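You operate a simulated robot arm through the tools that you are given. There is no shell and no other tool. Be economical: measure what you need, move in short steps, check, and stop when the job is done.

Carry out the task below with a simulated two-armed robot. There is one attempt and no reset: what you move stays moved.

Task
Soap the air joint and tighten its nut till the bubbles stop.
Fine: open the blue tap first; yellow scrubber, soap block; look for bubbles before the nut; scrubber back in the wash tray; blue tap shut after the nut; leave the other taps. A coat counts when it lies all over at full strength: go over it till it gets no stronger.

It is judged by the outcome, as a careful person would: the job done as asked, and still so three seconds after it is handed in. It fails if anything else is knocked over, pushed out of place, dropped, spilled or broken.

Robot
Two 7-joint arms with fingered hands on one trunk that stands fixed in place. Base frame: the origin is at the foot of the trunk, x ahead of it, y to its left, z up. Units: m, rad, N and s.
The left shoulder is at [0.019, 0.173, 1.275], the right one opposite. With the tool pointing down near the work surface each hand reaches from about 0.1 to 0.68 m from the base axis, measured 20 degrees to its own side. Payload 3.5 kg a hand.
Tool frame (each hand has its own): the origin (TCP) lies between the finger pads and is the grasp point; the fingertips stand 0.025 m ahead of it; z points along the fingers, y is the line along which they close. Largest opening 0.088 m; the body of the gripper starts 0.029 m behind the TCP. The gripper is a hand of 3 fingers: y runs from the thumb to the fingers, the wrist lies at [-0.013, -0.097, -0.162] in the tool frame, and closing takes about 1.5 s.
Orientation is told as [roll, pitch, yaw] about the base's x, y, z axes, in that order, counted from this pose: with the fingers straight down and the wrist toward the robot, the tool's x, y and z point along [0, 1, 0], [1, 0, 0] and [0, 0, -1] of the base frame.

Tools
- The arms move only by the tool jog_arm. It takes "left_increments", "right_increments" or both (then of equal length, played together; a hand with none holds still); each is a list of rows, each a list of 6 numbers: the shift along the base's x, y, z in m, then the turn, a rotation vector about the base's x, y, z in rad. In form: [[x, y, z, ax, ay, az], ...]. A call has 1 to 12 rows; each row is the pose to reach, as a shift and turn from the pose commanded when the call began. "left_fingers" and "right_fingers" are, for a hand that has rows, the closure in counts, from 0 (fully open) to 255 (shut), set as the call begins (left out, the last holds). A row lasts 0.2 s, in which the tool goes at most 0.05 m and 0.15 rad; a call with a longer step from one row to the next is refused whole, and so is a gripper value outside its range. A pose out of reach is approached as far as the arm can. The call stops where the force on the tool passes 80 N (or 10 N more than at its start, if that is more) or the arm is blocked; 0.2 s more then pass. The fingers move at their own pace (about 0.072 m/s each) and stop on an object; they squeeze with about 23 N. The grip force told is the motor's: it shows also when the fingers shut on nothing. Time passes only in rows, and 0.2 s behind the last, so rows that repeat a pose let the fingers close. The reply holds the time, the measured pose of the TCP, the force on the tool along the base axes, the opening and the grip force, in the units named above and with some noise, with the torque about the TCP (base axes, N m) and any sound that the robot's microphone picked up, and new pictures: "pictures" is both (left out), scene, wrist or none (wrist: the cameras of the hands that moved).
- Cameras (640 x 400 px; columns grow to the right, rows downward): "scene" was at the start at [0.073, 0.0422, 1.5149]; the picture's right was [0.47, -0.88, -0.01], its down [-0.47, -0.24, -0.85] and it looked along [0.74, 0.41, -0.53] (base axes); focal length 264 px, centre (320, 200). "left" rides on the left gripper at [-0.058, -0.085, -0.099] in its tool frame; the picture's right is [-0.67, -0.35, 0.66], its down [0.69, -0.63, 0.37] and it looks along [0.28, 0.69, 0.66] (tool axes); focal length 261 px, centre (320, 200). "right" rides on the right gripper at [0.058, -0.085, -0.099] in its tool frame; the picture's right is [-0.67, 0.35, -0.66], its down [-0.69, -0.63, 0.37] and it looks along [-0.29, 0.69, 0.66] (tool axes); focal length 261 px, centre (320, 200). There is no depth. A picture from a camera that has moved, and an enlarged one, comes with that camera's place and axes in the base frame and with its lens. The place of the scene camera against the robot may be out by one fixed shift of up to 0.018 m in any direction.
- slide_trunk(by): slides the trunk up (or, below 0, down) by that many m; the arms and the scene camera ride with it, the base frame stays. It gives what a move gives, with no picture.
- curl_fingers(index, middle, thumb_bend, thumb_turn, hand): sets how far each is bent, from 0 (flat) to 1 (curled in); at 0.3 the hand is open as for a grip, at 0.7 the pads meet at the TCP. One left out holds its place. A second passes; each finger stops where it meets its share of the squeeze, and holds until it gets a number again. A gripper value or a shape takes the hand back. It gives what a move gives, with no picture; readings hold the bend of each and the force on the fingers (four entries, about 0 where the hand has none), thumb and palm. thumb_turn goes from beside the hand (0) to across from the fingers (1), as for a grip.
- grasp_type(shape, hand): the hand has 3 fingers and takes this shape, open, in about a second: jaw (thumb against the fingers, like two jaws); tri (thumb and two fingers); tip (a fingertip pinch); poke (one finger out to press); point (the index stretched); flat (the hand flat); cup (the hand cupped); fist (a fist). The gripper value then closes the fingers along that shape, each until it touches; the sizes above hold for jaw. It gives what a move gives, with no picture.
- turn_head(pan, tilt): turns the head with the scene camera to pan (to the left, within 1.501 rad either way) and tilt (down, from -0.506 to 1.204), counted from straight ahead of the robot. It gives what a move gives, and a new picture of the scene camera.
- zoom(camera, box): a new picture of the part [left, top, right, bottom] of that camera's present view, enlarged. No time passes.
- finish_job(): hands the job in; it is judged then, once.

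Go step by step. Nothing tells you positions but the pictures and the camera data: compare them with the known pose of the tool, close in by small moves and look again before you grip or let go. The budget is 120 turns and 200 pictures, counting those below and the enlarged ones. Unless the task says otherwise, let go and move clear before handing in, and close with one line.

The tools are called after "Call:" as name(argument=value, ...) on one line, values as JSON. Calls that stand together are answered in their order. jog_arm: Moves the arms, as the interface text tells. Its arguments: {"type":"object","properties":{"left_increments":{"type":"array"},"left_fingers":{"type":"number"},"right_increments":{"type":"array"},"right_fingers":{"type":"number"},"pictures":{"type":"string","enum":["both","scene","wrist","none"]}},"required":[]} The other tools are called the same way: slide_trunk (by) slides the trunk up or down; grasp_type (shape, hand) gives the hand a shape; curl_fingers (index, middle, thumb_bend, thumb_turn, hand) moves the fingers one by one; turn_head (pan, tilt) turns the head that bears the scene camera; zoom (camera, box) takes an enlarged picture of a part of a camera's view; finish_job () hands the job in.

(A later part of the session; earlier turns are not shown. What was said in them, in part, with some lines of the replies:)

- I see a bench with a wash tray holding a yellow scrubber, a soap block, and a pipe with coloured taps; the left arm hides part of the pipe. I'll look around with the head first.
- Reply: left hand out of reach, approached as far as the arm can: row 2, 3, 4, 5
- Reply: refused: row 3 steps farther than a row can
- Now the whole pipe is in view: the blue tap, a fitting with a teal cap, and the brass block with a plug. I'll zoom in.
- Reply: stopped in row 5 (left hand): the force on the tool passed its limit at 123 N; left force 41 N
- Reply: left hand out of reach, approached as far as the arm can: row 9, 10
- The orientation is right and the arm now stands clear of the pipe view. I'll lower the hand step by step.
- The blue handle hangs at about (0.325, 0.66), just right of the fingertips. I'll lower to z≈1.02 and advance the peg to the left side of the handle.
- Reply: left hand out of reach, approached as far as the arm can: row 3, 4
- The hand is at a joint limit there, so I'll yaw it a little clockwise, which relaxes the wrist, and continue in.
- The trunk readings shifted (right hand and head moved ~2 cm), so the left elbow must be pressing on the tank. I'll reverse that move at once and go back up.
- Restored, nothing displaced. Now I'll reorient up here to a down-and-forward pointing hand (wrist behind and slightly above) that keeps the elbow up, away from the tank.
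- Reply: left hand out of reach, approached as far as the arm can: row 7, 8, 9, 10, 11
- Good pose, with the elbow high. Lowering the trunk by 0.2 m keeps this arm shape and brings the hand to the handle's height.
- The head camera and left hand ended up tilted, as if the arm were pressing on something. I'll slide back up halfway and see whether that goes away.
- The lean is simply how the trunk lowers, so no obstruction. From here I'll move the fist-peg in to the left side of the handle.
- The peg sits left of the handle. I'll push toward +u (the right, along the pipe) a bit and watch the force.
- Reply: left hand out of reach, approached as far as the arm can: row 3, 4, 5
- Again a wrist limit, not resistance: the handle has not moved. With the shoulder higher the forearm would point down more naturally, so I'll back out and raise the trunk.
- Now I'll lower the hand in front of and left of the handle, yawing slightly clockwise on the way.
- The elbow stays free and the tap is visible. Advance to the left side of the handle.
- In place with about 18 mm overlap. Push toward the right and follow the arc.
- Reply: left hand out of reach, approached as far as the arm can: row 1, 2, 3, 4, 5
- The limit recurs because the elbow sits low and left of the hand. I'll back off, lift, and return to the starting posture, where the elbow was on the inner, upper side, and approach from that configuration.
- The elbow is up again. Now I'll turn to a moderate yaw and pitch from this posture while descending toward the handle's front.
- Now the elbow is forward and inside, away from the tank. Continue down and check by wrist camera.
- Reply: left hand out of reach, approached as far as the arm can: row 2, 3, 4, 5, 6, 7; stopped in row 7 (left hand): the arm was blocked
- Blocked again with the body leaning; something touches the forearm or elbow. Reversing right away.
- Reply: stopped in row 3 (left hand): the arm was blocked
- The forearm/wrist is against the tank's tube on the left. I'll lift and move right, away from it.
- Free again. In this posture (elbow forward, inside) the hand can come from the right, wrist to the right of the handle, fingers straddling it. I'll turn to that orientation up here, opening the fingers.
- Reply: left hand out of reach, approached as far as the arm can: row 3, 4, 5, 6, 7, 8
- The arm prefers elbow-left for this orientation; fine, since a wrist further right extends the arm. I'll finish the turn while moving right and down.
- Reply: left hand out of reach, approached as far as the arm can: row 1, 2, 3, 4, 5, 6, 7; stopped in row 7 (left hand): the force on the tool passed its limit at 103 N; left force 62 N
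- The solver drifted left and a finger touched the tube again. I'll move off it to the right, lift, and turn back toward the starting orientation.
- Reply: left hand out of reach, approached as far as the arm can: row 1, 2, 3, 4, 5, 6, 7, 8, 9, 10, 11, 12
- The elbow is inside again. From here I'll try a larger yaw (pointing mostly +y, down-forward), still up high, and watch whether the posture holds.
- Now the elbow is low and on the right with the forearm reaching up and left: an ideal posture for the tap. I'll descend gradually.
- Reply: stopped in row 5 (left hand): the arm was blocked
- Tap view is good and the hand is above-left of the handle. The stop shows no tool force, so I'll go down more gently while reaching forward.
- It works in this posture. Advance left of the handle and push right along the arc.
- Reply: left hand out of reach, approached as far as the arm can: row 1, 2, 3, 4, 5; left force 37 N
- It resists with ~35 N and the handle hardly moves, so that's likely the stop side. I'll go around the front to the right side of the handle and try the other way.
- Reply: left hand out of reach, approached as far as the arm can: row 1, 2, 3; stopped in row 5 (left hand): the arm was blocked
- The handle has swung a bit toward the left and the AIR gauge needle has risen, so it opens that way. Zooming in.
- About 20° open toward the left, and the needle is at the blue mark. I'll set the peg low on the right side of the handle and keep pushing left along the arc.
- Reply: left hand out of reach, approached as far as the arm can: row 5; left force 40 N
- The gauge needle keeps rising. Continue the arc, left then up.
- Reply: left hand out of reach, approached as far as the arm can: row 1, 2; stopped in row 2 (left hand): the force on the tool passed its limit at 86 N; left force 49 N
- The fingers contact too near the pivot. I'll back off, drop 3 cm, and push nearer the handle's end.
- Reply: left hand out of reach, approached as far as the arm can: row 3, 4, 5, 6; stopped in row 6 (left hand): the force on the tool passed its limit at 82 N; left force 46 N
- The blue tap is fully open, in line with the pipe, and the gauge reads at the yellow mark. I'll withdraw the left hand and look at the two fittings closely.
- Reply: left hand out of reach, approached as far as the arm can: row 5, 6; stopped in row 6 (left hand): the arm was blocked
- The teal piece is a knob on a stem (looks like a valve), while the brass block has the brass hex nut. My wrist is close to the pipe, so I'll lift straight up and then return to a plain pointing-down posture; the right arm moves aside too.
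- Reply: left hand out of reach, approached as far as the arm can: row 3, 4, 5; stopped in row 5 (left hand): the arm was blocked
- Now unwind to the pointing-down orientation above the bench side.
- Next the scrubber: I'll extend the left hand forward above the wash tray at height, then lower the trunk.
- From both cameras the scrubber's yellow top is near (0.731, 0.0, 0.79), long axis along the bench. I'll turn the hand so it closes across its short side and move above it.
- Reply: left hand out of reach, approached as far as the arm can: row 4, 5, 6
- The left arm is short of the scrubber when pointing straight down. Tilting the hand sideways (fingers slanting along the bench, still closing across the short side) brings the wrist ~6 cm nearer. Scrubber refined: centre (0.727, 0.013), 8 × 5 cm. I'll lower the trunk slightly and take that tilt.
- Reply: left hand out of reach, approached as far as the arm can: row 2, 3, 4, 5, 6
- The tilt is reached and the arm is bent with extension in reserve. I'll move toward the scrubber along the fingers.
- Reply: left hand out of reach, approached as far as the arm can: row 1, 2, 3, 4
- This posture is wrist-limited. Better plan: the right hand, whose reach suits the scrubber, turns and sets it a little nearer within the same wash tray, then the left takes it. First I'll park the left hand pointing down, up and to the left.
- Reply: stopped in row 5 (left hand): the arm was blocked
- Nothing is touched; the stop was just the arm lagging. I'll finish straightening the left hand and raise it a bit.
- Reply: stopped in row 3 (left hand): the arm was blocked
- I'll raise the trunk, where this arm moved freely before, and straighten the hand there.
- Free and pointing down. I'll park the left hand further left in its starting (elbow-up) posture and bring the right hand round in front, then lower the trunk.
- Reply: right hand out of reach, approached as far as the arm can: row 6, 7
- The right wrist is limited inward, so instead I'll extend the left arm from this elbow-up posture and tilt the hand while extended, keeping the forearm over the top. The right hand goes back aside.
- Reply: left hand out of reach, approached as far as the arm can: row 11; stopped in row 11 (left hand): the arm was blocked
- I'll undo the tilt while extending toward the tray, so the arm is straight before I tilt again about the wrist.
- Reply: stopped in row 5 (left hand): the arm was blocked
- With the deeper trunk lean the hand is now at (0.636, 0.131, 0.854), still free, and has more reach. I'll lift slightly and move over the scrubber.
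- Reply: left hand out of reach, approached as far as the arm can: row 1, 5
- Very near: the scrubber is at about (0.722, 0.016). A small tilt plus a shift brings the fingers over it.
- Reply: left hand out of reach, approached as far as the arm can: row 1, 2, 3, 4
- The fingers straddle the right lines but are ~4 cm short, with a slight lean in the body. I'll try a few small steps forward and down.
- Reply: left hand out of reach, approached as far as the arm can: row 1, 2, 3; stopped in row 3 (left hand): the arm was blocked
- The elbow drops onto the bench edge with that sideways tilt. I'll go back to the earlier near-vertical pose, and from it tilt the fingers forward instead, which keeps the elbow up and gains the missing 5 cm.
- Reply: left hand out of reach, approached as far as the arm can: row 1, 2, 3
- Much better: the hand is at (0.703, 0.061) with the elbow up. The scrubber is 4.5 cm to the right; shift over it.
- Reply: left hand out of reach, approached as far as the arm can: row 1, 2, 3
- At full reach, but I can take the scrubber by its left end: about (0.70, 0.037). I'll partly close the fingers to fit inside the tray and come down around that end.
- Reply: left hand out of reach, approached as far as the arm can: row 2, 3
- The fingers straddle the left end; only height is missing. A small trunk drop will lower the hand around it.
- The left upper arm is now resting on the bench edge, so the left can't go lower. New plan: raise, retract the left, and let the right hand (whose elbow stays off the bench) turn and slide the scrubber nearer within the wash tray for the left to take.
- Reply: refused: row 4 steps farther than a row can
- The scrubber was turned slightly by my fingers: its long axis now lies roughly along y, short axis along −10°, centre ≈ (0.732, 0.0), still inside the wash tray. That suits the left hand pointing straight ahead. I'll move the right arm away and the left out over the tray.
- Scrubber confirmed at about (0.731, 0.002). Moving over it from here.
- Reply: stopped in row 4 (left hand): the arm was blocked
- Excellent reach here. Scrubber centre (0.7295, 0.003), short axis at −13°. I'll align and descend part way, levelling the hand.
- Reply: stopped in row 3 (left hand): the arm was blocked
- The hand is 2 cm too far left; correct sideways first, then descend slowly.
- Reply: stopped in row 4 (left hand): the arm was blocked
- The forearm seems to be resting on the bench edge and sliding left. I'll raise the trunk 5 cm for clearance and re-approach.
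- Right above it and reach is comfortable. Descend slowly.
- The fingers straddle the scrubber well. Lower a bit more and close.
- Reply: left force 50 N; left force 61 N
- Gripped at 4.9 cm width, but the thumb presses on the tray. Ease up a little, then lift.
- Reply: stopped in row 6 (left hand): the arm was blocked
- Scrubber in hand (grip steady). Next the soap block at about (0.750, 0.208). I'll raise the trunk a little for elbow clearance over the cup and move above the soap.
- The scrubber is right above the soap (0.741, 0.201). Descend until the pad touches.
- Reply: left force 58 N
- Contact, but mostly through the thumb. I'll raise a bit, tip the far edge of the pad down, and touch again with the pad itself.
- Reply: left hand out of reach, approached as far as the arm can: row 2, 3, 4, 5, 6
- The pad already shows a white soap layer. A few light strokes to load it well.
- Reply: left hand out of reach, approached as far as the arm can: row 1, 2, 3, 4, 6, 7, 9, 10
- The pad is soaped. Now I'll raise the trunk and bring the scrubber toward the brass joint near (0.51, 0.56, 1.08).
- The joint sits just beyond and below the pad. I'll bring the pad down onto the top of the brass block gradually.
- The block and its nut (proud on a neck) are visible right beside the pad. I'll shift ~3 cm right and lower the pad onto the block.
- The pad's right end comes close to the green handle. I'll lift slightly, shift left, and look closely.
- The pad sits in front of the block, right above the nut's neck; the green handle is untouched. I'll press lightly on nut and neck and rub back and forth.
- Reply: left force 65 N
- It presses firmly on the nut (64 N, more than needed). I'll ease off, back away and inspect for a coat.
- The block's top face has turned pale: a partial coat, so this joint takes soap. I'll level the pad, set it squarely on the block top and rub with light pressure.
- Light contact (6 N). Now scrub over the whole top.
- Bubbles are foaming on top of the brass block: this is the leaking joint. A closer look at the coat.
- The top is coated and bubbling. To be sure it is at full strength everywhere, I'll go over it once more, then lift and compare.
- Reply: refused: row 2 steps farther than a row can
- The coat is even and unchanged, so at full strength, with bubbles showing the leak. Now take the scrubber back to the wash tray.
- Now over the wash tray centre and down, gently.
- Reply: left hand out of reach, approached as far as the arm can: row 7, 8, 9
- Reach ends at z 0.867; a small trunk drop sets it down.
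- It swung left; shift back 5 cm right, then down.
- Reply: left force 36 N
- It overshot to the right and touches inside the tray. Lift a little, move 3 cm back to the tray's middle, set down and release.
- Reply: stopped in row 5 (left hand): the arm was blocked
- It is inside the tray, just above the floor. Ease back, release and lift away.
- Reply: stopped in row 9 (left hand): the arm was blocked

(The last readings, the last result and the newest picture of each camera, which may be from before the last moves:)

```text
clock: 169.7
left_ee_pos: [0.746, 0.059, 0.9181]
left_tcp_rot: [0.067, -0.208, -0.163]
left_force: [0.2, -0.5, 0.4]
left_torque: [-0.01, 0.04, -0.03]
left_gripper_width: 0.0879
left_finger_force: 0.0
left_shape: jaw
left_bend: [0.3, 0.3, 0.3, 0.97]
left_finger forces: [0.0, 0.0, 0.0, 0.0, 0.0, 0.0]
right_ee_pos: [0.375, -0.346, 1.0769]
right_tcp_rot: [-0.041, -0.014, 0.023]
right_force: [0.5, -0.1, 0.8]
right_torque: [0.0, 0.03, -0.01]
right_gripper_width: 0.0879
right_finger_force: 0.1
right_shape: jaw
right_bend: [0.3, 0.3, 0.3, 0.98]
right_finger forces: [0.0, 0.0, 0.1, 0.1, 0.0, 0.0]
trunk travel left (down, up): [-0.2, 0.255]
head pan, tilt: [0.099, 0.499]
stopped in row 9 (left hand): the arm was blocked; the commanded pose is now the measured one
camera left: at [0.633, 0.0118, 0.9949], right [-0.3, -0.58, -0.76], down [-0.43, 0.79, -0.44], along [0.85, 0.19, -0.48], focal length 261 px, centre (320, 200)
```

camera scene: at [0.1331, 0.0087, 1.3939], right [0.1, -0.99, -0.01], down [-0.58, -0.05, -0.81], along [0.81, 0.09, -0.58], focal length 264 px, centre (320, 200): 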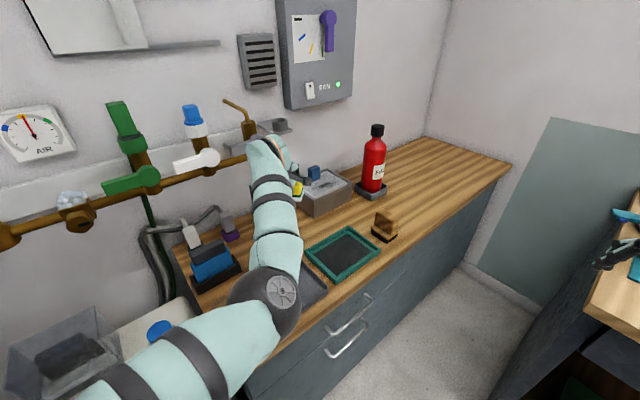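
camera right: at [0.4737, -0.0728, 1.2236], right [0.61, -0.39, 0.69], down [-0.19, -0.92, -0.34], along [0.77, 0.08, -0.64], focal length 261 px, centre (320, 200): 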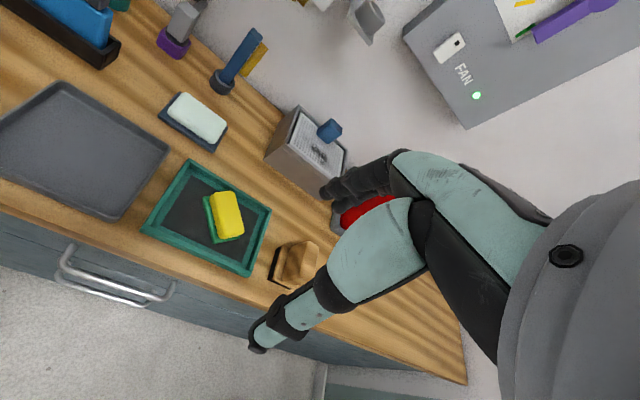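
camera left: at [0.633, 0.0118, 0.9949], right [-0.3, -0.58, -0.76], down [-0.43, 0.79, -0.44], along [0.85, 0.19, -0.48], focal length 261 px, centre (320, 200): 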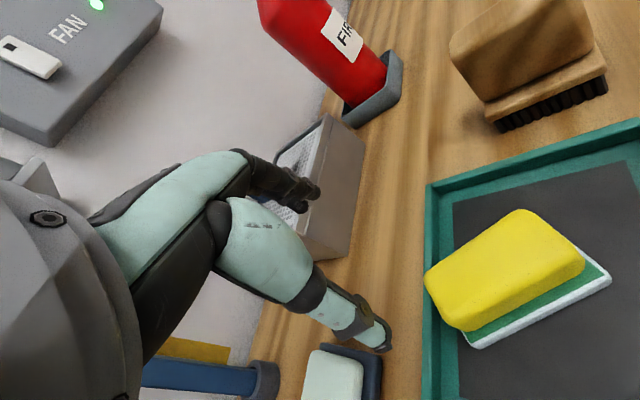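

The scrubber lies flat in the wash tray. Now the nut: raise the trunk and bring the open left hand to the joint, pointing down with the jaw closing along the pipe direction.

Call:
slide_trunk(by=0.24)

Call:
jog_arm(left_increments=[[-0.02, 0.015, 0.02, 0, 0.03, -0.02], [-0.045, 0.04, 0.03, 0, 0.06, -0.06], [-0.07, 0.07, 0.03, 0, 0.09, -0.1], [-0.095, 0.1, 0.03, 0, 0.12, -0.15], [-0.12, 0.13, 0.03, 0, 0.15, -0.2], [-0.145, 0.16, 0.03, 0, 0.17, -0.25], [-0.17, 0.195, 0.03, 0, 0.18, -0.3], [-0.195, 0.23, 0.03, 0, 0.19, -0.35], [-0.22, 0.265, 0.03, 0, 0.19, -0.4], [-0.245, 0.3, 0.03, 0, 0.19, -0.45], [-0.265, 0.335, 0.03, 0, 0.19, -0.5]], pictures="none")

Call:
turn_head(pan=0.75, tilt=0.55)

Call:
zoom(camera="left", box=[0, 0, 640, 400])

```text
clock: 172.2
left_ee_pos: [0.7347, 0.0549, 1.2194]
left_tcp_rot: [0.078, -0.285, -0.173]
left_force: [-0.9, -0.3, 0.3]
left_torque: [-0.02, 0.01, 0.0]
left_gripper_width: 0.0873
left_finger_force: 0.0
left_shape: jaw
left_bend: [0.3, 0.3, 0.3, 0.97]
left_finger forces: [0.1, 0.0, 0.1, 0.0, 0.0, 0.1]
right_ee_pos: [0.3747, -0.3447, 1.3176]
right_tcp_rot: [-0.041, -0.014, 0.022]
right_force: [-0.2, -0.4, 0.4]
right_torque: [0.01, 0.02, -0.01]
right_gripper_width: 0.0878
right_finger_force: 0.1
right_shape: jaw
right_bend: [0.3, 0.3, 0.3, 0.98]
right_finger forces: [0.0, 0.0, 0.0, 0.0, 0.1, 0.0]
trunk travel left (down, up): [-0.44, 0.015]
head pan, tilt: [0.099, 0.499]
```

```text
clock: 174.6
left_ee_pos: [0.4664, 0.3874, 1.2496]
left_tcp_rot: [0.0, -0.113, -0.661]
left_force: [0.6, -0.5, 0.7]
left_torque: [-0.04, -0.02, -0.01]
left_gripper_width: 0.0879
left_finger_force: 0.1
left_shape: jaw
left_bend: [0.3, 0.3, 0.3, 0.97]
left_finger forces: [0.0, 0.0, 0.0, 0.0, 0.0, 0.0]
right_ee_pos: [0.3738, -0.3446, 1.3183]
right_tcp_rot: [-0.042, -0.01, 0.02]
right_force: [0.1, 0.1, 0.2]
right_torque: [0.01, -0.01, -0.02]
right_gripper_width: 0.0877
right_finger_force: 0.0
right_shape: jaw
right_bend: [0.3, 0.3, 0.3, 0.98]
right_finger forces: [0.0, 0.0, 0.0, 0.0, 0.1, 0.0]
trunk travel left (down, up): [-0.44, 0.015]
head pan, tilt: [0.099, 0.499]
```

```text
clock: 175.7
left_ee_pos: [0.4673, 0.3875, 1.2495]
left_tcp_rot: [0.002, -0.113, -0.659]
left_force: [0.9, -0.2, -0.5]
left_torque: [-0.01, 0.02, 0.0]
left_gripper_width: 0.0879
left_finger_force: 0.1
left_shape: jaw
left_bend: [0.3, 0.3, 0.3, 0.97]
left_finger forces: [0.0, 0.0, 0.0, 0.1, 0.0, 0.0]
right_ee_pos: [0.374, -0.3452, 1.3181]
right_tcp_rot: [-0.041, -0.011, 0.022]
right_force: [-0.2, -0.9, 0.4]
right_torque: [0.0, 0.0, 0.0]
right_gripper_width: 0.0878
right_finger_force: 0.1
right_shape: jaw
right_bend: [0.3, 0.3, 0.3, 0.98]
right_finger forces: [0.1, 0.0, 0.1, 0.1, 0.0, 0.0]
trunk travel left (down, up): [-0.44, 0.015]
head pan, tilt: [0.75, 0.55]
camera scene: at [0.0433, 0.0604, 1.607], right [0.68, -0.73, 0.0], down [-0.38, -0.36, -0.85], along [0.62, 0.58, -0.52], focal length 264 px, centre (320, 200)
```

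scene: 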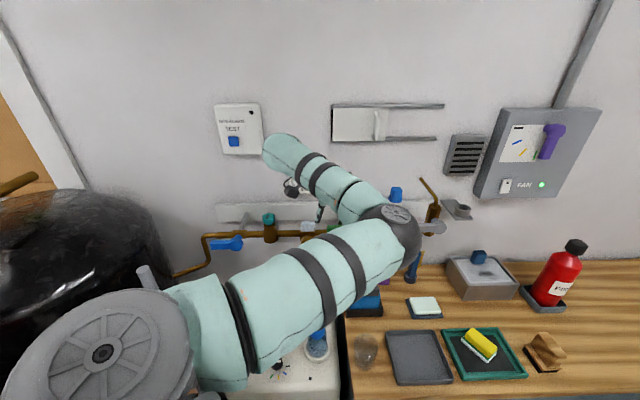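

```text
1.00 times, centred on (320, 200) of left (not enlarged: the box is as wide or as high as the picture)
camera zoom: at [0.3557, 0.3991, 1.3388], right [-0.62, -0.36, -0.69], down [-0.04, 0.9, -0.43], along [0.78, -0.24, -0.58], focal length 261 px, centre (320, 200)
```

zoom: 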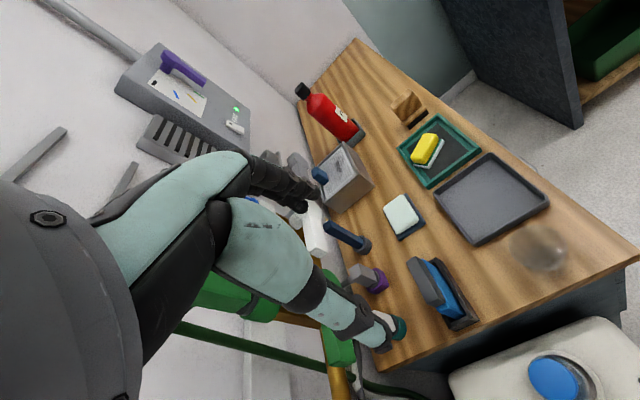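

The posture holds. I'll narrow the jaw, tilt a little to the left, and move above the nut.

Call:
jog_arm(left_increments=[[0.004, 0.03, -0.02, -0.03, -0.035, -0.02], [0.008, 0.06, -0.04, -0.06, -0.07, -0.04], [0.012, 0.095, -0.06, -0.09, -0.105, -0.05], [0.014, 0.1275, -0.08, -0.09, -0.105, -0.05], [0.014, 0.1275, -0.105, -0.09, -0.105, -0.05]], left_fingers=60, pictures="wrist")

Call:
zoom(camera="scene", box=[260, 190, 360, 270])

```text
clock: 176.8
left_ee_pos: [0.4829, 0.5141, 1.1425]
left_tcp_rot: [-0.001, -0.252, -0.71]
left_force: [-0.2, -0.1, -0.8]
left_torque: [0.04, -0.01, 0.02]
left_gripper_width: 0.068
left_finger_force: 0.1
left_shape: jaw
left_bend: [0.27, 0.35, 0.52, 0.99]
left_finger forces: [0.0, 0.1, 0.0, 0.0, 0.1, 0.0]
right_ee_pos: [0.3749, -0.3455, 1.3174]
right_tcp_rot: [-0.042, -0.013, 0.024]
right_force: [-0.1, 0.5, -0.6]
right_torque: [0.0, 0.02, -0.02]
right_gripper_width: 0.0878
right_finger_force: 0.2
right_shape: jaw
right_bend: [0.3, 0.3, 0.3, 0.98]
right_finger forces: [0.0, 0.0, 0.0, 0.0, 0.0, 0.1]
trunk travel left (down, up): [-0.44, 0.015]
head pan, tilt: [0.75, 0.55]
camera left: at [0.3637, 0.5406, 1.2193], right [-0.57, -0.4, -0.72], down [0.05, 0.86, -0.51], along [0.82, -0.33, -0.47], focal length 261 px, centre (320, 200)
```

left: 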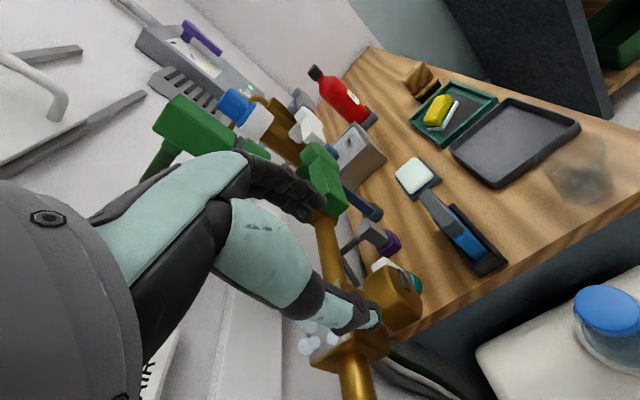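

```text
5.00 times, centred on (310, 230) of scene
camera zoom: at [0.0435, 0.0611, 1.607], right [0.68, -0.73, 0.0], down [-0.38, -0.36, -0.85], along [0.62, 0.58, -0.52], focal length 1318 px, centre (370, 50)
```

zoom: 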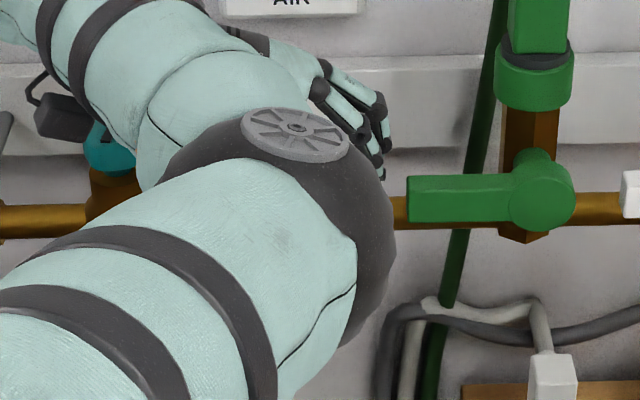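

The nut is right beneath the fingers. I'll reduce the tilt to keep clear of the teal knob, then descend around the nut.

Call:
jog_arm(left_increments=[[0.0, 0.0, 0.0, 0.06, 0.07, 0], [0.0, 0.001, -0.015, 0.098, 0.113, 0], [0.0, 0.001, -0.03, 0.098, 0.113, 0], [0.0, 0.001, -0.045, 0.098, 0.113, 0], [0.0, 0.001, -0.06, 0.098, 0.113, 0], [0.0, 0.001, -0.07, 0.098, 0.113, 0]], pictures="wrist")

```text
clock: 178.2
left_ee_pos: [0.4817, 0.5184, 1.0736]
left_tcp_rot: [-0.002, -0.101, -0.707]
left_force: [-0.6, 0.5, -0.2]
left_torque: [0.0, 0.0, -0.03]
left_gripper_width: 0.0673
left_finger_force: 0.1
left_shape: jaw
left_bend: [0.27, 0.35, 0.52, 0.99]
left_finger forces: [0.0, 0.1, 0.0, 0.0, 0.0, 0.0]
right_ee_pos: [0.3741, -0.3444, 1.3172]
right_tcp_rot: [-0.041, -0.012, 0.023]
right_force: [-0.8, 0.1, -0.2]
right_torque: [-0.04, 0.02, 0.0]
right_gripper_width: 0.0878
right_finger_force: 0.0
right_shape: jaw
right_bend: [0.3, 0.3, 0.3, 0.98]
right_finger forces: [0.1, 0.0, 0.0, 0.0, 0.0, 0.0]
trunk travel left (down, up): [-0.44, 0.015]
head pan, tilt: [0.75, 0.55]
camera left: at [0.3726, 0.5354, 1.1646], right [-0.65, -0.33, -0.69], down [0.0, 0.9, -0.43], along [0.76, -0.28, -0.59], focal length 261 px, centre (320, 200)
```

left: 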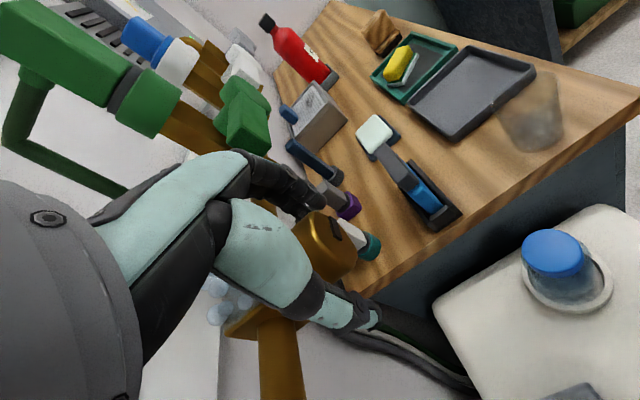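

The nut is between fingers and thumb. Close on it and swing the hand clockwise.

Call:
jog_arm(left_increments=[[0, 0, 0, 0, 0, 0], [0, 0, 0, 0, 0, 0], [0, 0, 0, 0, 0, 0], [0, 0, 0, 0, 0, 0], [0, 0, 0, 0, 0, 0], [0, 0, 0, 0, 0, 0]], left_fingers=255, pictures="none")

Call:
jog_arm(left_increments=[[0, 0, 0, 0.05, 0.058, 0], [0, 0, 0, 0.1, 0.116, 0], [0, 0, 0, 0.15, 0.174, 0], [0, 0, 0, 0.2, 0.231, 0], [0, 0, 0, 0.25, 0.288, 0], [0, 0, 0, 0.295, 0.34, 0], [0, 0, 0, 0.295, 0.34, 0]], pictures="wrist")

```text
clock: 179.7
left_ee_pos: [0.4843, 0.5179, 1.0734]
left_tcp_rot: [-0.002, -0.103, -0.71]
left_force: [-1.2, -1.0, -6.6]
left_torque: [-0.01, 0.03, -0.02]
left_gripper_width: 0.0358
left_finger_force: 22.8
left_shape: jaw
left_bend: [0.74, 0.44, 0.74, 1.0]
left_finger forces: [13.0, 7.2, 0.1, 0.0, 21.3, 0.0]
right_ee_pos: [0.3743, -0.345, 1.3173]
right_tcp_rot: [-0.041, -0.012, 0.022]
right_force: [1.1, -0.7, 0.1]
right_torque: [0.0, 0.01, 0.01]
right_gripper_width: 0.0876
right_finger_force: 0.0
right_shape: jaw
right_bend: [0.3, 0.3, 0.3, 0.98]
right_finger forces: [0.0, 0.0, 0.0, 0.0, 0.0, 0.0]
trunk travel left (down, up): [-0.44, 0.015]
head pan, tilt: [0.75, 0.55]
```

```text
clock: 181.2
left_ee_pos: [0.4842, 0.5167, 1.0741]
left_tcp_rot: [0.0, 0.35, -0.71]
left_force: [7.9, -7.4, -4.8]
left_torque: [-0.1, -0.12, -0.07]
left_gripper_width: 0.0374
left_finger_force: 22.6
left_shape: jaw
left_bend: [0.74, 0.42, 0.76, 1.0]
left_finger forces: [18.1, 10.2, 0.1, 0.1, 17.2, 0.1]
right_ee_pos: [0.3757, -0.3467, 1.317]
right_tcp_rot: [-0.041, -0.011, 0.023]
right_force: [0.3, -1.0, 0.3]
right_torque: [-0.02, 0.02, -0.01]
right_gripper_width: 0.0878
right_finger_force: 0.0
right_shape: jaw
right_bend: [0.3, 0.3, 0.3, 0.98]
right_finger forces: [0.0, 0.0, 0.0, 0.0, 0.1, 0.0]
trunk travel left (down, up): [-0.44, 0.015]
head pan, tilt: [0.75, 0.55]
camera left: at [0.4116, 0.5022, 1.1973], right [-0.86, -0.15, -0.5], down [-0.1, 0.99, -0.13], along [0.51, -0.06, -0.86], focal length 261 px, centre (320, 200)
```

left: 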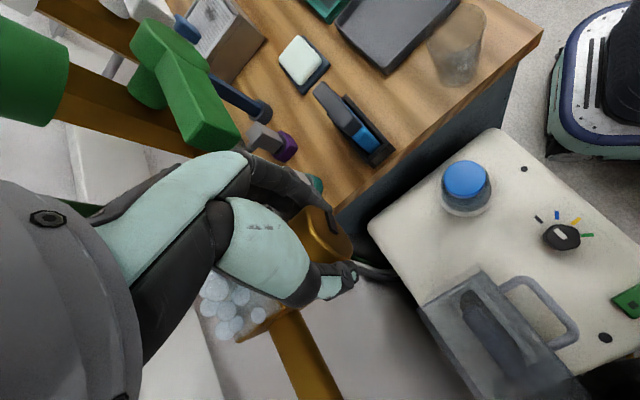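

The nut turns freely with the hand; bubbles remain. Continue: a bit further, then release, swing back, regrip and turn again.

Call:
jog_arm(left_increments=[[0, 0, 0, 0.065, 0.075, 0], [0, 0, 0, 0.118, 0.136, 0], [0, 0, 0, 0.118, 0.136, 0]], pictures="none")

Call:
jog_arm(left_increments=[[0, 0, 0, 0, 0, 0], [0, 0, 0, 0, 0, 0], [0, 0, 0, 0, 0, 0], [0, 0, 0, -0.085, -0.098, 0], [0, 0, 0, -0.17, -0.196, 0], [0, 0, 0, -0.255, -0.294, 0], [0, 0, 0, -0.34, -0.392, 0], [0, 0, 0, -0.426, -0.49, 0], [0, 0, 0, -0.426, -0.49, 0]], left_fingers=60, pictures="none")

Call:
jog_arm(left_increments=[[0, 0, 0, 0, 0, 0], [0, 0, 0, 0, 0, 0], [0, 0, 0, 0, 0, 0], [0, 0, 0, 0, 0, 0], [0, 0, 0, 0, 0, 0], [0, 0, 0, 0.085, 0.098, 0], [0, 0, 0, 0.17, 0.196, 0], [0, 0, 0, 0.255, 0.294, 0], [0, 0, 0, 0.34, 0.392, 0], [0, 0, 0, 0.426, 0.49, 0], [0, 0, 0, 0.426, 0.49, 0]], left_fingers=255, pictures="wrist")

```text
clock: 182.1
left_ee_pos: [0.4838, 0.5155, 1.0753]
left_tcp_rot: [0.004, 0.529, -0.709]
left_force: [11.4, -8.2, -2.4]
left_torque: [-0.12, -0.22, -0.01]
left_gripper_width: 0.0387
left_finger_force: 22.9
left_shape: jaw
left_bend: [0.74, 0.41, 0.77, 1.0]
left_finger forces: [18.5, 10.2, 0.1, 0.1, 16.2, 0.1]
right_ee_pos: [0.3769, -0.3466, 1.3156]
right_tcp_rot: [-0.039, -0.011, 0.02]
right_force: [0.5, -0.3, 1.3]
right_torque: [0.02, -0.02, 0.01]
right_gripper_width: 0.0879
right_finger_force: 0.0
right_shape: jaw
right_bend: [0.3, 0.3, 0.3, 0.98]
right_finger forces: [0.1, 0.1, 0.0, 0.1, 0.1, 0.0]
trunk travel left (down, up): [-0.44, 0.015]
head pan, tilt: [0.75, 0.55]
```

```text
clock: 184.1
left_ee_pos: [0.4814, 0.5173, 1.0751]
left_tcp_rot: [-0.002, -0.123, -0.709]
left_force: [0.2, 0.1, 0.6]
left_torque: [0.0, 0.02, 0.01]
left_gripper_width: 0.0671
left_finger_force: 0.2
left_shape: jaw
left_bend: [0.27, 0.35, 0.53, 0.99]
left_finger forces: [0.0, 0.0, 0.0, 0.1, 0.1, 0.0]
right_ee_pos: [0.3744, -0.3455, 1.318]
right_tcp_rot: [-0.04, -0.012, 0.023]
right_force: [-0.4, 0.6, 0.5]
right_torque: [-0.01, -0.01, 0.02]
right_gripper_width: 0.0881
right_finger_force: 0.1
right_shape: jaw
right_bend: [0.3, 0.3, 0.3, 0.98]
right_finger forces: [0.1, 0.1, 0.0, 0.0, 0.1, 0.1]
trunk travel left (down, up): [-0.44, 0.015]
head pan, tilt: [0.75, 0.55]
```

```text
clock: 186.4
left_ee_pos: [0.4847, 0.5165, 1.0722]
left_tcp_rot: [-0.001, 0.532, -0.711]
left_force: [4.1, -10.7, -22.2]
left_torque: [-0.67, -0.54, -0.12]
left_gripper_width: 0.035
left_finger_force: 22.9
left_shape: jaw
left_bend: [0.74, 0.42, 0.75, 1.0]
left_finger forces: [16.6, 10.5, 0.0, 0.1, 19.5, 0.0]
right_ee_pos: [0.3776, -0.3448, 1.3163]
right_tcp_rot: [-0.042, -0.008, 0.024]
right_force: [0.4, 0.4, -0.1]
right_torque: [-0.01, 0.01, 0.01]
right_gripper_width: 0.0879
right_finger_force: 0.1
right_shape: jaw
right_bend: [0.3, 0.3, 0.3, 0.98]
right_finger forces: [0.0, 0.0, 0.0, 0.0, 0.1, 0.0]
trunk travel left (down, up): [-0.44, 0.015]
head pan, tilt: [0.75, 0.55]
camera left: at [0.43, 0.4881, 1.2015], right [-0.92, -0.1, -0.39], down [-0.11, 0.99, 0.0], along [0.38, 0.04, -0.92], focal length 261 px, centre (320, 200)
```

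left: 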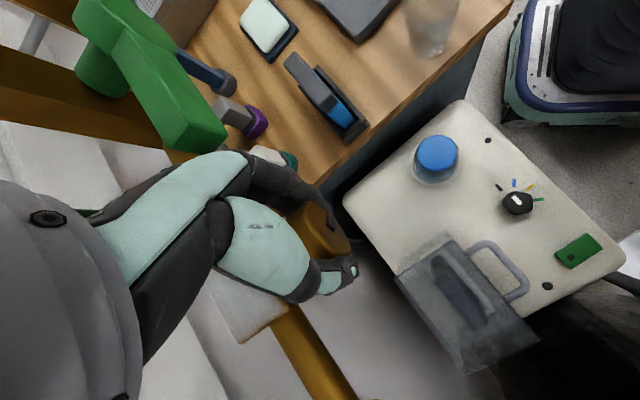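

The bubbles have stopped: only the plain white coat remains, and the nut has gone firm. Release it, lift clear, and return the hand to the elbow-up posture for the tap.

Call:
jog_arm(left_increments=[[0, 0, 0, 0, 0, 0], [0, 0, 0, 0, 0, 0], [0, 0, 0, 0, 0, 0], [0, 0, 0, -0.085, -0.098, 0], [0, 0, 0, -0.17, -0.196, 0], [0, 0, 0, -0.255, -0.294, 0], [0, 0, 0, -0.33, -0.38, 0]], left_fingers=60, pictures="none")

Call:
jog_arm(left_increments=[[0, 0, 0.04, 0, 0, 0], [0, 0, 0.08, 0, 0, 0], [0, -0.01, 0.12, 0, 0, 0], [-0.01, -0.03, 0.155, 0, 0, 0], [-0.03, -0.05, 0.19, 0, 0, 0.1], [-0.05, -0.06, 0.225, 0, 0, 0.22], [-0.075, -0.065, 0.255, 0, 0, 0.34], [-0.1, -0.065, 0.285, 0, 0, 0.46], [-0.125, -0.06, 0.315, 0, 0, 0.58], [-0.15, -0.05, 0.345, 0, 0, 0.71], [-0.175, -0.03, 0.375, 0, 0, 0.71]], pictures="both")

Call:
zoom(camera="scene", box=[180, 180, 400, 320])

```text
clock: 188.1
left_ee_pos: [0.4818, 0.5181, 1.0749]
left_tcp_rot: [0.001, 0.023, -0.707]
left_force: [-0.3, 0.4, -0.6]
left_torque: [0.0, 0.0, 0.01]
left_gripper_width: 0.0674
left_finger_force: 0.0
left_shape: jaw
left_bend: [0.27, 0.35, 0.53, 0.99]
left_finger forces: [0.0, 0.0, 0.0, 0.0, 0.0, 0.1]
right_ee_pos: [0.3734, -0.3449, 1.3175]
right_tcp_rot: [-0.042, -0.011, 0.022]
right_force: [0.1, -0.6, -0.2]
right_torque: [-0.05, 0.02, -0.01]
right_gripper_width: 0.0876
right_finger_force: 0.2
right_shape: jaw
right_bend: [0.3, 0.3, 0.3, 0.98]
right_finger forces: [0.0, 0.1, 0.1, 0.0, 0.1, 0.0]
trunk travel left (down, up): [-0.44, 0.015]
head pan, tilt: [0.75, 0.55]
```

```text
clock: 190.4
left_ee_pos: [0.3057, 0.4888, 1.4525]
left_tcp_rot: [-0.002, 0.024, 0.001]
left_force: [-0.6, -0.3, 0.1]
left_torque: [-0.03, -0.03, -0.01]
left_gripper_width: 0.067
left_finger_force: 0.0
left_shape: jaw
left_bend: [0.27, 0.35, 0.53, 0.99]
left_finger forces: [0.0, 0.0, 0.0, 0.0, 0.1, 0.0]
right_ee_pos: [0.3728, -0.3462, 1.3185]
right_tcp_rot: [-0.043, -0.015, 0.021]
right_force: [-0.6, -0.4, -0.1]
right_torque: [0.0, -0.02, -0.02]
right_gripper_width: 0.0877
right_finger_force: 0.0
right_shape: jaw
right_bend: [0.3, 0.3, 0.3, 0.98]
right_finger forces: [0.0, 0.0, 0.0, 0.0, 0.0, 0.1]
trunk travel left (down, up): [-0.44, 0.015]
head pan, tilt: [0.75, 0.55]
camera scene: at [0.0414, 0.0617, 1.6071], right [0.68, -0.73, 0.0], down [-0.38, -0.36, -0.85], along [0.62, 0.58, -0.52], focal length 264 px, centre (320, 200)
camera left: at [0.2235, 0.4302, 1.5546], right [-0.36, -0.67, -0.65], down [-0.64, 0.68, -0.35], along [0.68, 0.29, -0.68], focal length 261 px, centre (320, 200)
```

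scene: 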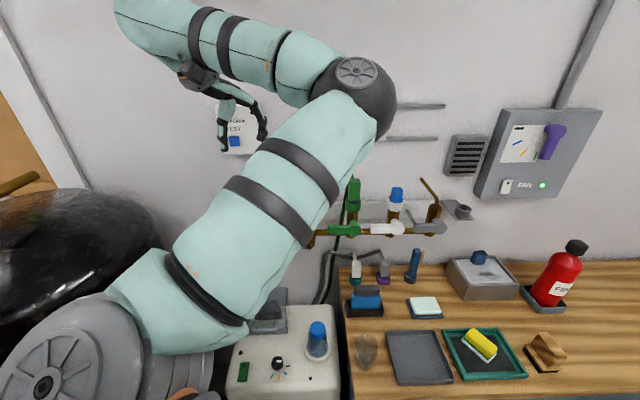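
left: 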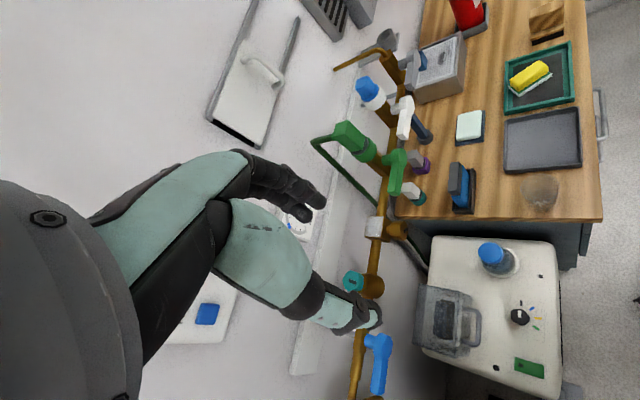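

```text
2.86 times, centred on (290, 250) of scene
camera zoom: at [0.0414, 0.0617, 1.6071], right [0.68, -0.73, 0.0], down [-0.38, -0.36, -0.85], along [0.62, 0.58, -0.52], focal length 753 px, centre (406, 57)
```

zoom: 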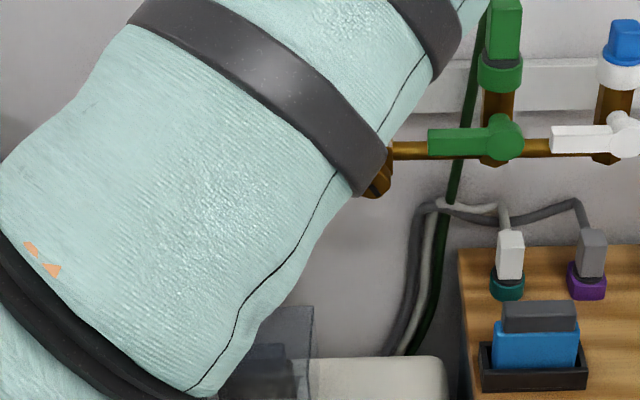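

The joint shows a plain coat and no bubbles. Now repeat the earlier posture for the blue tap: rotate, then descend with a closed fist.

Call:
jog_arm(left_increments=[[0.003, 0.004, -0.01, 0.048, -0.07, 0.113], [0.006, 0.008, -0.02, 0.096, -0.14, 0.226], [0.009, 0.012, -0.03, 0.144, -0.21, 0.34], [0.012, 0.016, -0.04, 0.191, -0.28, 0.453], [0.015, 0.02, -0.05, 0.239, -0.35, 0.566], [0.018, 0.023, -0.06, 0.287, -0.42, 0.679], [0.021, 0.026, -0.07, 0.335, -0.49, 0.792], [0.024, 0.029, -0.08, 0.383, -0.56, 0.906], [0.027, 0.032, -0.09, 0.431, -0.63, 1.019], [0.03, 0.034, -0.1, 0.479, -0.7, 1.132]], left_fingers=255, pictures="none")

Call:
jog_arm(left_increments=[[-0.01, 0.01, -0.04, 0, 0, 0], [-0.02, 0.02, -0.08, 0, 0, 0], [-0.03, 0.03, -0.12, 0, 0, 0], [-0.04, 0.04, -0.16, 0, 0, 0], [-0.045, 0.05, -0.19, 0, 0, 0]], pictures="both")

```text
clock: 192.7
left_ee_pos: [0.3378, 0.5216, 1.3489]
left_tcp_rot: [-0.002, -0.777, 1.201]
left_force: [-0.2, 0.8, 0.7]
left_torque: [0.03, -0.02, 0.0]
left_gripper_width: 0.0
left_finger_force: 23.1
left_shape: jaw
left_bend: [0.7, 0.7, 0.35, 1.0]
left_finger forces: [0.1, 0.0, 0.0, 0.0, 0.0, 0.0]
right_ee_pos: [0.3729, -0.3447, 1.3176]
right_tcp_rot: [-0.043, -0.015, 0.022]
right_force: [-0.2, 0.2, -0.4]
right_torque: [0.01, 0.03, 0.02]
right_gripper_width: 0.0878
right_finger_force: 0.0
right_shape: jaw
right_bend: [0.3, 0.3, 0.3, 0.98]
right_finger forces: [0.1, 0.0, 0.1, 0.0, 0.0, 0.1]
trunk travel left (down, up): [-0.44, 0.015]
head pan, tilt: [0.75, 0.55]
```

```text
clock: 193.8
left_ee_pos: [0.2852, 0.5825, 1.1686]
left_tcp_rot: [0.03, -0.803, 1.19]
left_force: [-0.2, -0.5, -0.2]
left_torque: [0.02, -0.01, 0.0]
left_gripper_width: 0.0001
left_finger_force: 23.1
left_shape: jaw
left_bend: [0.7, 0.7, 0.35, 1.0]
left_finger forces: [0.0, 0.1, 0.0, 0.1, 0.1, 0.0]
right_ee_pos: [0.3732, -0.3449, 1.3171]
right_tcp_rot: [-0.043, -0.012, 0.024]
right_force: [0.2, 0.2, -0.1]
right_torque: [-0.01, 0.04, 0.02]
right_gripper_width: 0.0878
right_finger_force: 0.1
right_shape: jaw
right_bend: [0.3, 0.3, 0.3, 0.98]
right_finger forces: [0.0, 0.0, 0.1, 0.0, 0.0, 0.0]
trunk travel left (down, up): [-0.44, 0.015]
head pan, tilt: [0.75, 0.55]
camera scene: at [0.0426, 0.0617, 1.607], right [0.68, -0.73, 0.0], down [-0.38, -0.36, -0.85], along [0.62, 0.58, -0.52], focal length 264 px, centre (320, 200)
camera left: at [0.2932, 0.4389, 1.1751], right [0.69, -0.02, -0.72], down [-0.72, 0.08, -0.69], along [0.07, 1.0, 0.05], focal length 261 px, centre (320, 200)
```

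scene: 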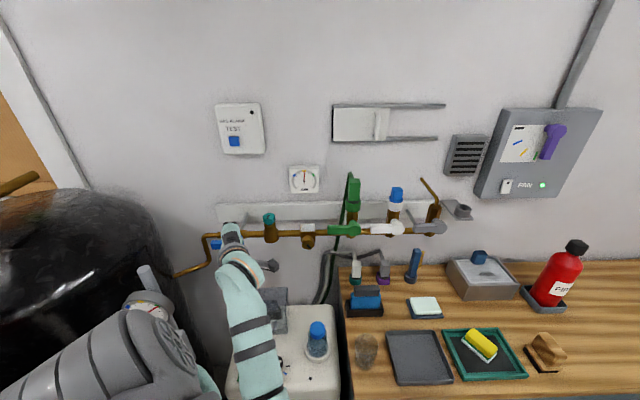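
left: 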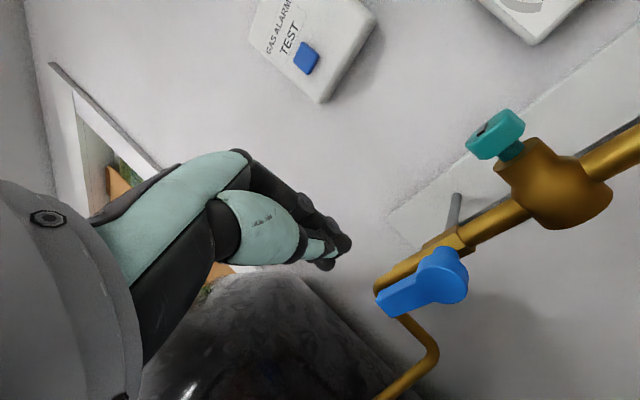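

The same posture works. The handle points left at z≈1.066. I'll come onto its end from above and push down and then right along the arc.

Call:
jog_arm(left_increments=[[-0.005, 0.04, -0.015, 0, 0, 0], [-0.007, 0.08, -0.03, 0, 0, 0], [-0.006, 0.108, -0.045, 0, 0, 0], [-0.006, 0.108, -0.07, 0, 0, 0], [-0.006, 0.109, -0.09, 0, 0, 0], [-0.005, 0.108, -0.108, 0, 0, 0], [-0.001, 0.105, -0.124, 0, 0, 0], [0.006, 0.099, -0.136, 0, 0, 0], [0.015, 0.091, -0.145, 0, 0, 0], [0.026, 0.082, -0.15, 0, 0, 0], [0.037, 0.072, -0.151, 0, 0, 0]], pictures="both")

```text
clock: 196.2
left_ee_pos: [0.3297, 0.6421, 1.0096]
left_tcp_rot: [0.001, -0.778, 1.201]
left_force: [0.1, 0.0, -0.2]
left_torque: [-0.02, 0.04, -0.02]
left_gripper_width: 0.0
left_finger_force: 22.2
left_shape: jaw
left_bend: [0.7, 0.7, 0.35, 1.0]
left_finger forces: [0.0, 0.0, 0.0, 0.0, 0.0, 0.0]
right_ee_pos: [0.374, -0.3454, 1.3174]
right_tcp_rot: [-0.04, -0.013, 0.024]
right_force: [0.3, -0.9, 0.6]
right_torque: [0.0, -0.01, 0.0]
right_gripper_width: 0.088
right_finger_force: 0.1
right_shape: jaw
right_bend: [0.3, 0.3, 0.3, 0.98]
right_finger forces: [0.1, 0.1, 0.0, 0.0, 0.0, 0.1]
trunk travel left (down, up): [-0.44, 0.015]
head pan, tilt: [0.75, 0.55]
camera scene: at [0.0436, 0.0602, 1.607], right [0.68, -0.73, 0.0], down [-0.38, -0.36, -0.85], along [0.62, 0.58, -0.52], focal length 264 px, centre (320, 200)
camera left: at [0.3362, 0.5009, 1.0206], right [0.7, -0.05, -0.71], down [-0.71, 0.07, -0.7], along [0.08, 1.0, 0.01], focal length 261 px, centre (320, 200)
```

scene: 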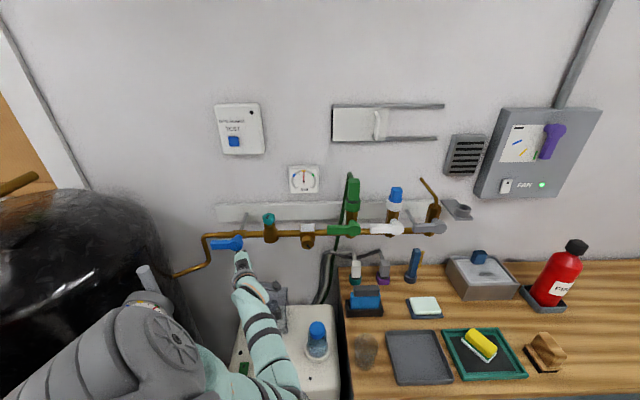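
left: 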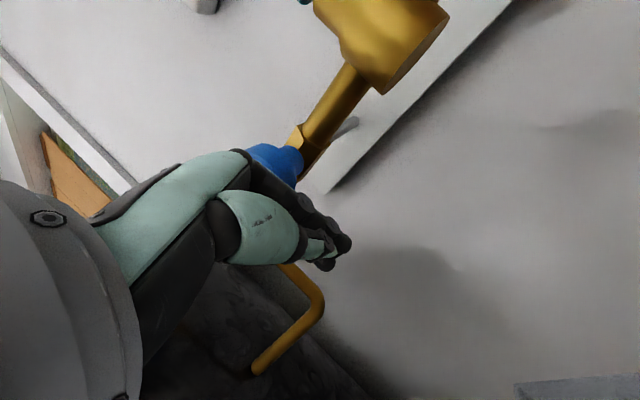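

The fist passed just in front of the handle without touching it. I'll go around again about 1.5 cm deeper.

Call:
jog_arm(left_increments=[[-0.02, -0.03, 0.02, 0, 0, 0], [-0.03, -0.04, 0.06, 0, 0, 0], [-0.04, -0.02, 0.1, 0, 0, 0], [-0.045, 0.02, 0.115, 0, 0, 0], [-0.043, 0.052, 0.106, 0, 0, 0], [-0.043, 0.052, 0.081, 0, 0, 0], [-0.043, 0.053, 0.061, 0, 0, 0], [-0.042, 0.052, 0.043, 0, 0, 0], [-0.038, 0.049, 0.027, 0, 0, 0], [-0.031, 0.043, 0.015, 0, 0, 0], [-0.022, 0.035, 0.006, 0, 0, 0], [-0.011, 0.026, 0.001, 0, 0, 0]], pictures="both")

```text
clock: 198.8
left_ee_pos: [0.3088, 0.6757, 1.0101]
left_tcp_rot: [-0.009, -0.78, 1.212]
left_force: [-31.0, 11.9, 9.8]
left_torque: [-0.02, -0.28, 0.15]
left_gripper_width: 0.0
left_finger_force: 22.6
left_shape: jaw
left_bend: [0.7, 0.7, 0.35, 1.0]
left_finger forces: [37.5, 0.0, 0.0, 0.1, 0.0, 0.0]
right_ee_pos: [0.3657, -0.3424, 1.322]
right_tcp_rot: [-0.044, -0.02, 0.021]
right_force: [0.8, 0.1, -0.4]
right_torque: [-0.03, -0.05, 0.02]
right_gripper_width: 0.0879
right_finger_force: 0.1
right_shape: jaw
right_bend: [0.3, 0.3, 0.3, 0.98]
right_finger forces: [0.0, 0.0, 0.0, 0.0, 0.0, 0.0]
trunk travel left (down, up): [-0.44, 0.015]
head pan, tilt: [0.75, 0.55]
camera scene: at [0.031, 0.0651, 1.6073], right [0.68, -0.73, 0.01], down [-0.38, -0.36, -0.85], along [0.63, 0.58, -0.52], focal length 264 px, centre (320, 200)
camera left: at [0.3158, 0.5322, 1.0225], right [0.71, -0.04, -0.71], down [-0.7, 0.07, -0.71], along [0.08, 1.0, 0.02], focal length 261 px, centre (320, 200)
```

scene: 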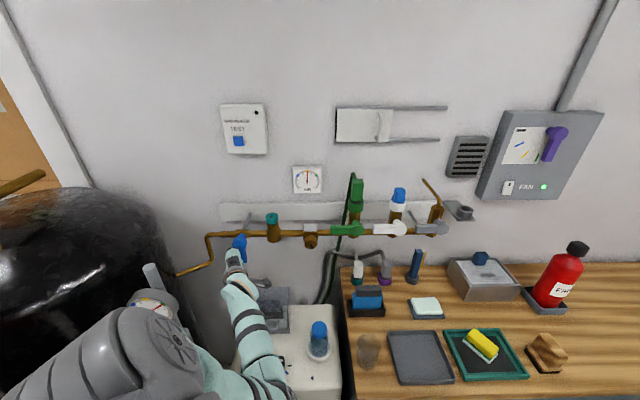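
left: 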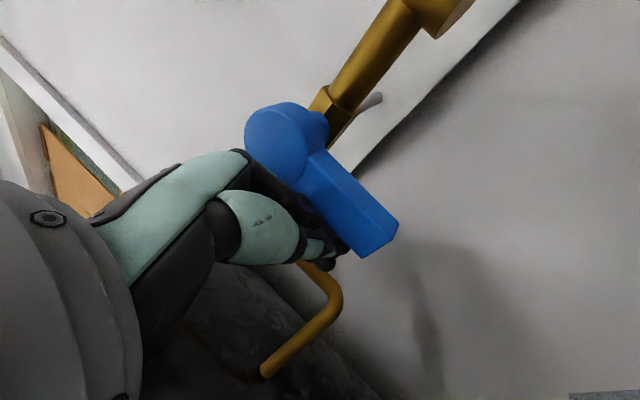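

The handle swung down, nearly shut. Push the last bit to the stop.

Call:
jog_arm(left_increments=[[0.008, -0.007, -0.001, 0, 0, 0], [0.016, -0.014, -0.001, 0, 0, 0], [0.024, -0.02, 0.0, 0, 0, 0], [0.03, -0.025, 0.0, 0, 0, 0]], pictures="wrist")

Call:
zoom(camera="scene", box=[200, 150, 360, 270])

```text
clock: 199.4
left_ee_pos: [0.3087, 0.6732, 1.0096]
left_tcp_rot: [0.015, -0.784, 1.214]
left_force: [-60.8, 29.4, 4.4]
left_torque: [-0.03, -0.23, 0.54]
left_gripper_width: 0.0
left_finger_force: 22.9
left_shape: jaw
left_bend: [0.7, 0.7, 0.35, 1.0]
left_finger forces: [70.1, 0.0, 0.0, 0.0, 0.1, 0.1]
right_ee_pos: [0.3605, -0.3438, 1.3218]
right_tcp_rot: [-0.046, -0.024, 0.017]
right_force: [0.7, -0.5, -0.4]
right_torque: [-0.01, 0.0, 0.03]
right_gripper_width: 0.0878
right_finger_force: 0.1
right_shape: jaw
right_bend: [0.3, 0.3, 0.3, 0.98]
right_finger forces: [0.1, 0.1, 0.0, 0.0, 0.0, 0.0]
trunk travel left (down, up): [-0.44, 0.015]
head pan, tilt: [0.75, 0.55]
stopped in row 2 (left hand): the force on the tool passed its limit at 83 N (the readings are from after the stop); the commanded pose is now the measured one
camera left: at [0.3185, 0.529, 1.0203], right [0.7, -0.02, -0.72], down [-0.71, 0.06, -0.7], along [0.06, 1.0, 0.03], focal length 261 px, centre (320, 200)
```

left: 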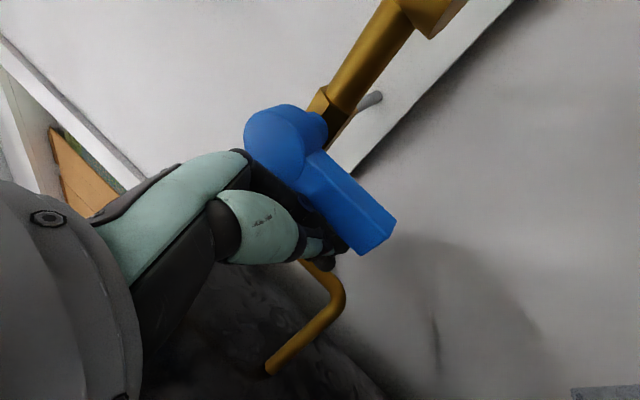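

```text
3.33 times, centred on (280, 210) of scene
camera zoom: at [0.0285, 0.0669, 1.6072], right [0.68, -0.73, 0.01], down [-0.37, -0.36, -0.85], along [0.63, 0.58, -0.52], focal length 879 px, centre (453, 167)
```

zoom: 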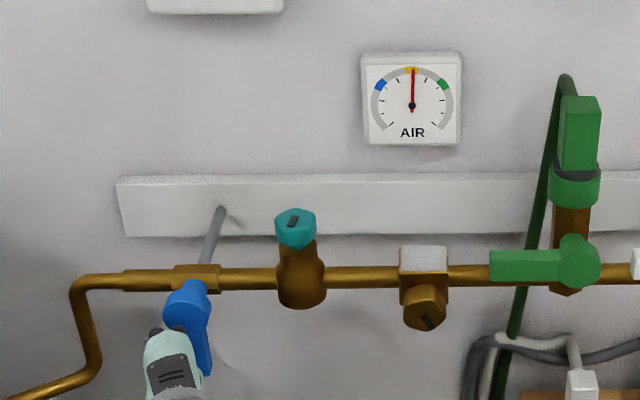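

The handle hangs straight down at its stop: shut. The gauge holds pressure, the joint is coated with no bubbles. Now withdraw: left first, then out and up.

Call:
jog_arm(left_increments=[[-0.015, 0.013, 0.0, 0, 0, 0], [-0.03, 0.024, 0.0, 0, 0, 0], [-0.045, 0.005, 0.0, 0, 0, 0], [-0.055, -0.02, 0.01, 0, 0, 0], [-0.055, -0.04, 0.04, 0, 0, 0], [-0.05, -0.055, 0.08, 0, 0, 0], [-0.04, -0.07, 0.12, 0, 0, 0], [-0.03, -0.08, 0.16, 0, 0, 0], [-0.02, -0.09, 0.2, 0, 0, 0], [-0.01, -0.1, 0.24, 0, 0, 0]], pictures="both")

Call:
zoom(camera="scene", box=[180, 150, 400, 300])

```text
clock: 201.6
left_ee_pos: [0.3159, 0.5613, 1.2489]
left_tcp_rot: [0.012, -0.776, 1.203]
left_force: [-0.5, -0.4, 0.2]
left_torque: [0.02, -0.01, 0.01]
left_gripper_width: 0.0001
left_finger_force: 22.9
left_shape: jaw
left_bend: [0.7, 0.7, 0.35, 1.0]
left_finger forces: [0.0, 0.1, 0.1, 0.0, 0.0, 0.1]
left hand out of reach, approached as far as the arm can: row 3
right_ee_pos: [0.3741, -0.3473, 1.3166]
right_tcp_rot: [-0.04, -0.013, 0.018]
right_force: [-0.9, 0.1, -0.7]
right_torque: [0.0, -0.01, 0.01]
right_gripper_width: 0.0878
right_finger_force: 0.1
right_shape: jaw
right_bend: [0.3, 0.3, 0.3, 0.98]
right_finger forces: [0.0, 0.0, 0.0, 0.0, 0.1, 0.0]
trunk travel left (down, up): [-0.44, 0.015]
head pan, tilt: [0.75, 0.55]
camera scene: at [0.0433, 0.06, 1.6071], right [0.68, -0.73, 0.0], down [-0.38, -0.36, -0.85], along [0.62, 0.58, -0.52], focal length 264 px, centre (320, 200)
camera left: at [0.3235, 0.4183, 1.2599], right [0.7, -0.04, -0.72], down [-0.71, 0.06, -0.7], along [0.07, 1.0, 0.02], focal length 261 px, centre (320, 200)
```

scene: 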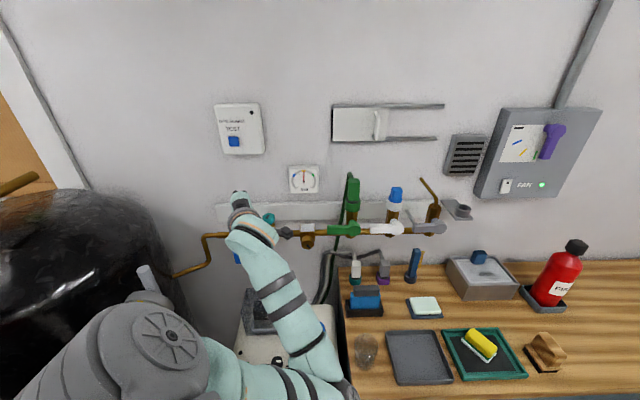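
left: 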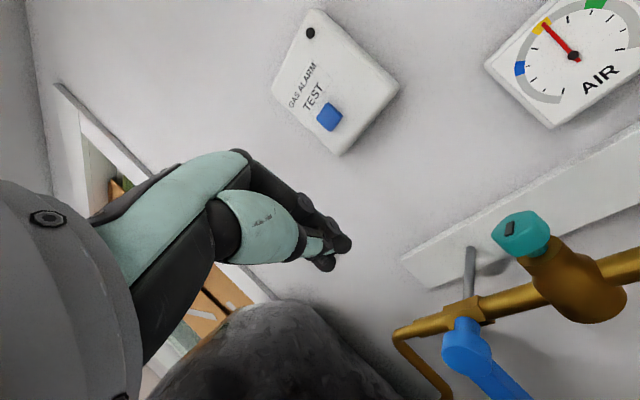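

```text
2.67 times, centred on (290, 225) of scene
camera zoom: at [0.0433, 0.06, 1.6071], right [0.68, -0.73, 0.0], down [-0.38, -0.36, -0.85], along [0.62, 0.58, -0.52], focal length 703 px, centre (400, 133)
```

zoom: 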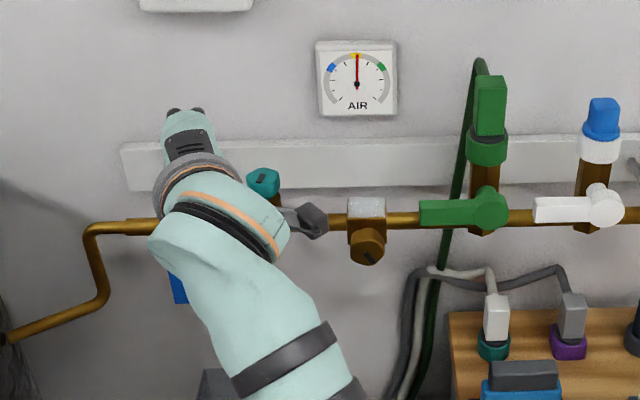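

The tap is shut, the joint is soaped with no bubbles, the scrubber is in its tray, and both hands are clear, so I'm handing in.

Call:
finish_job()

```text
The job is handed in.
```

The job is done and handed in. The blue tap went open first; the joint's top was soaped and it bubbled. I tightened the nut until the bubbles stopped, put the scrubber back in the wash tray and shut the blue tap; the other taps look unmoved. Early on the left hand struck the tube above the tank gauge twice, at about 120 N and 100 N. The left arm also pressed against the tank and the bench edge. I saw nothing moved or damaged in the pictures.
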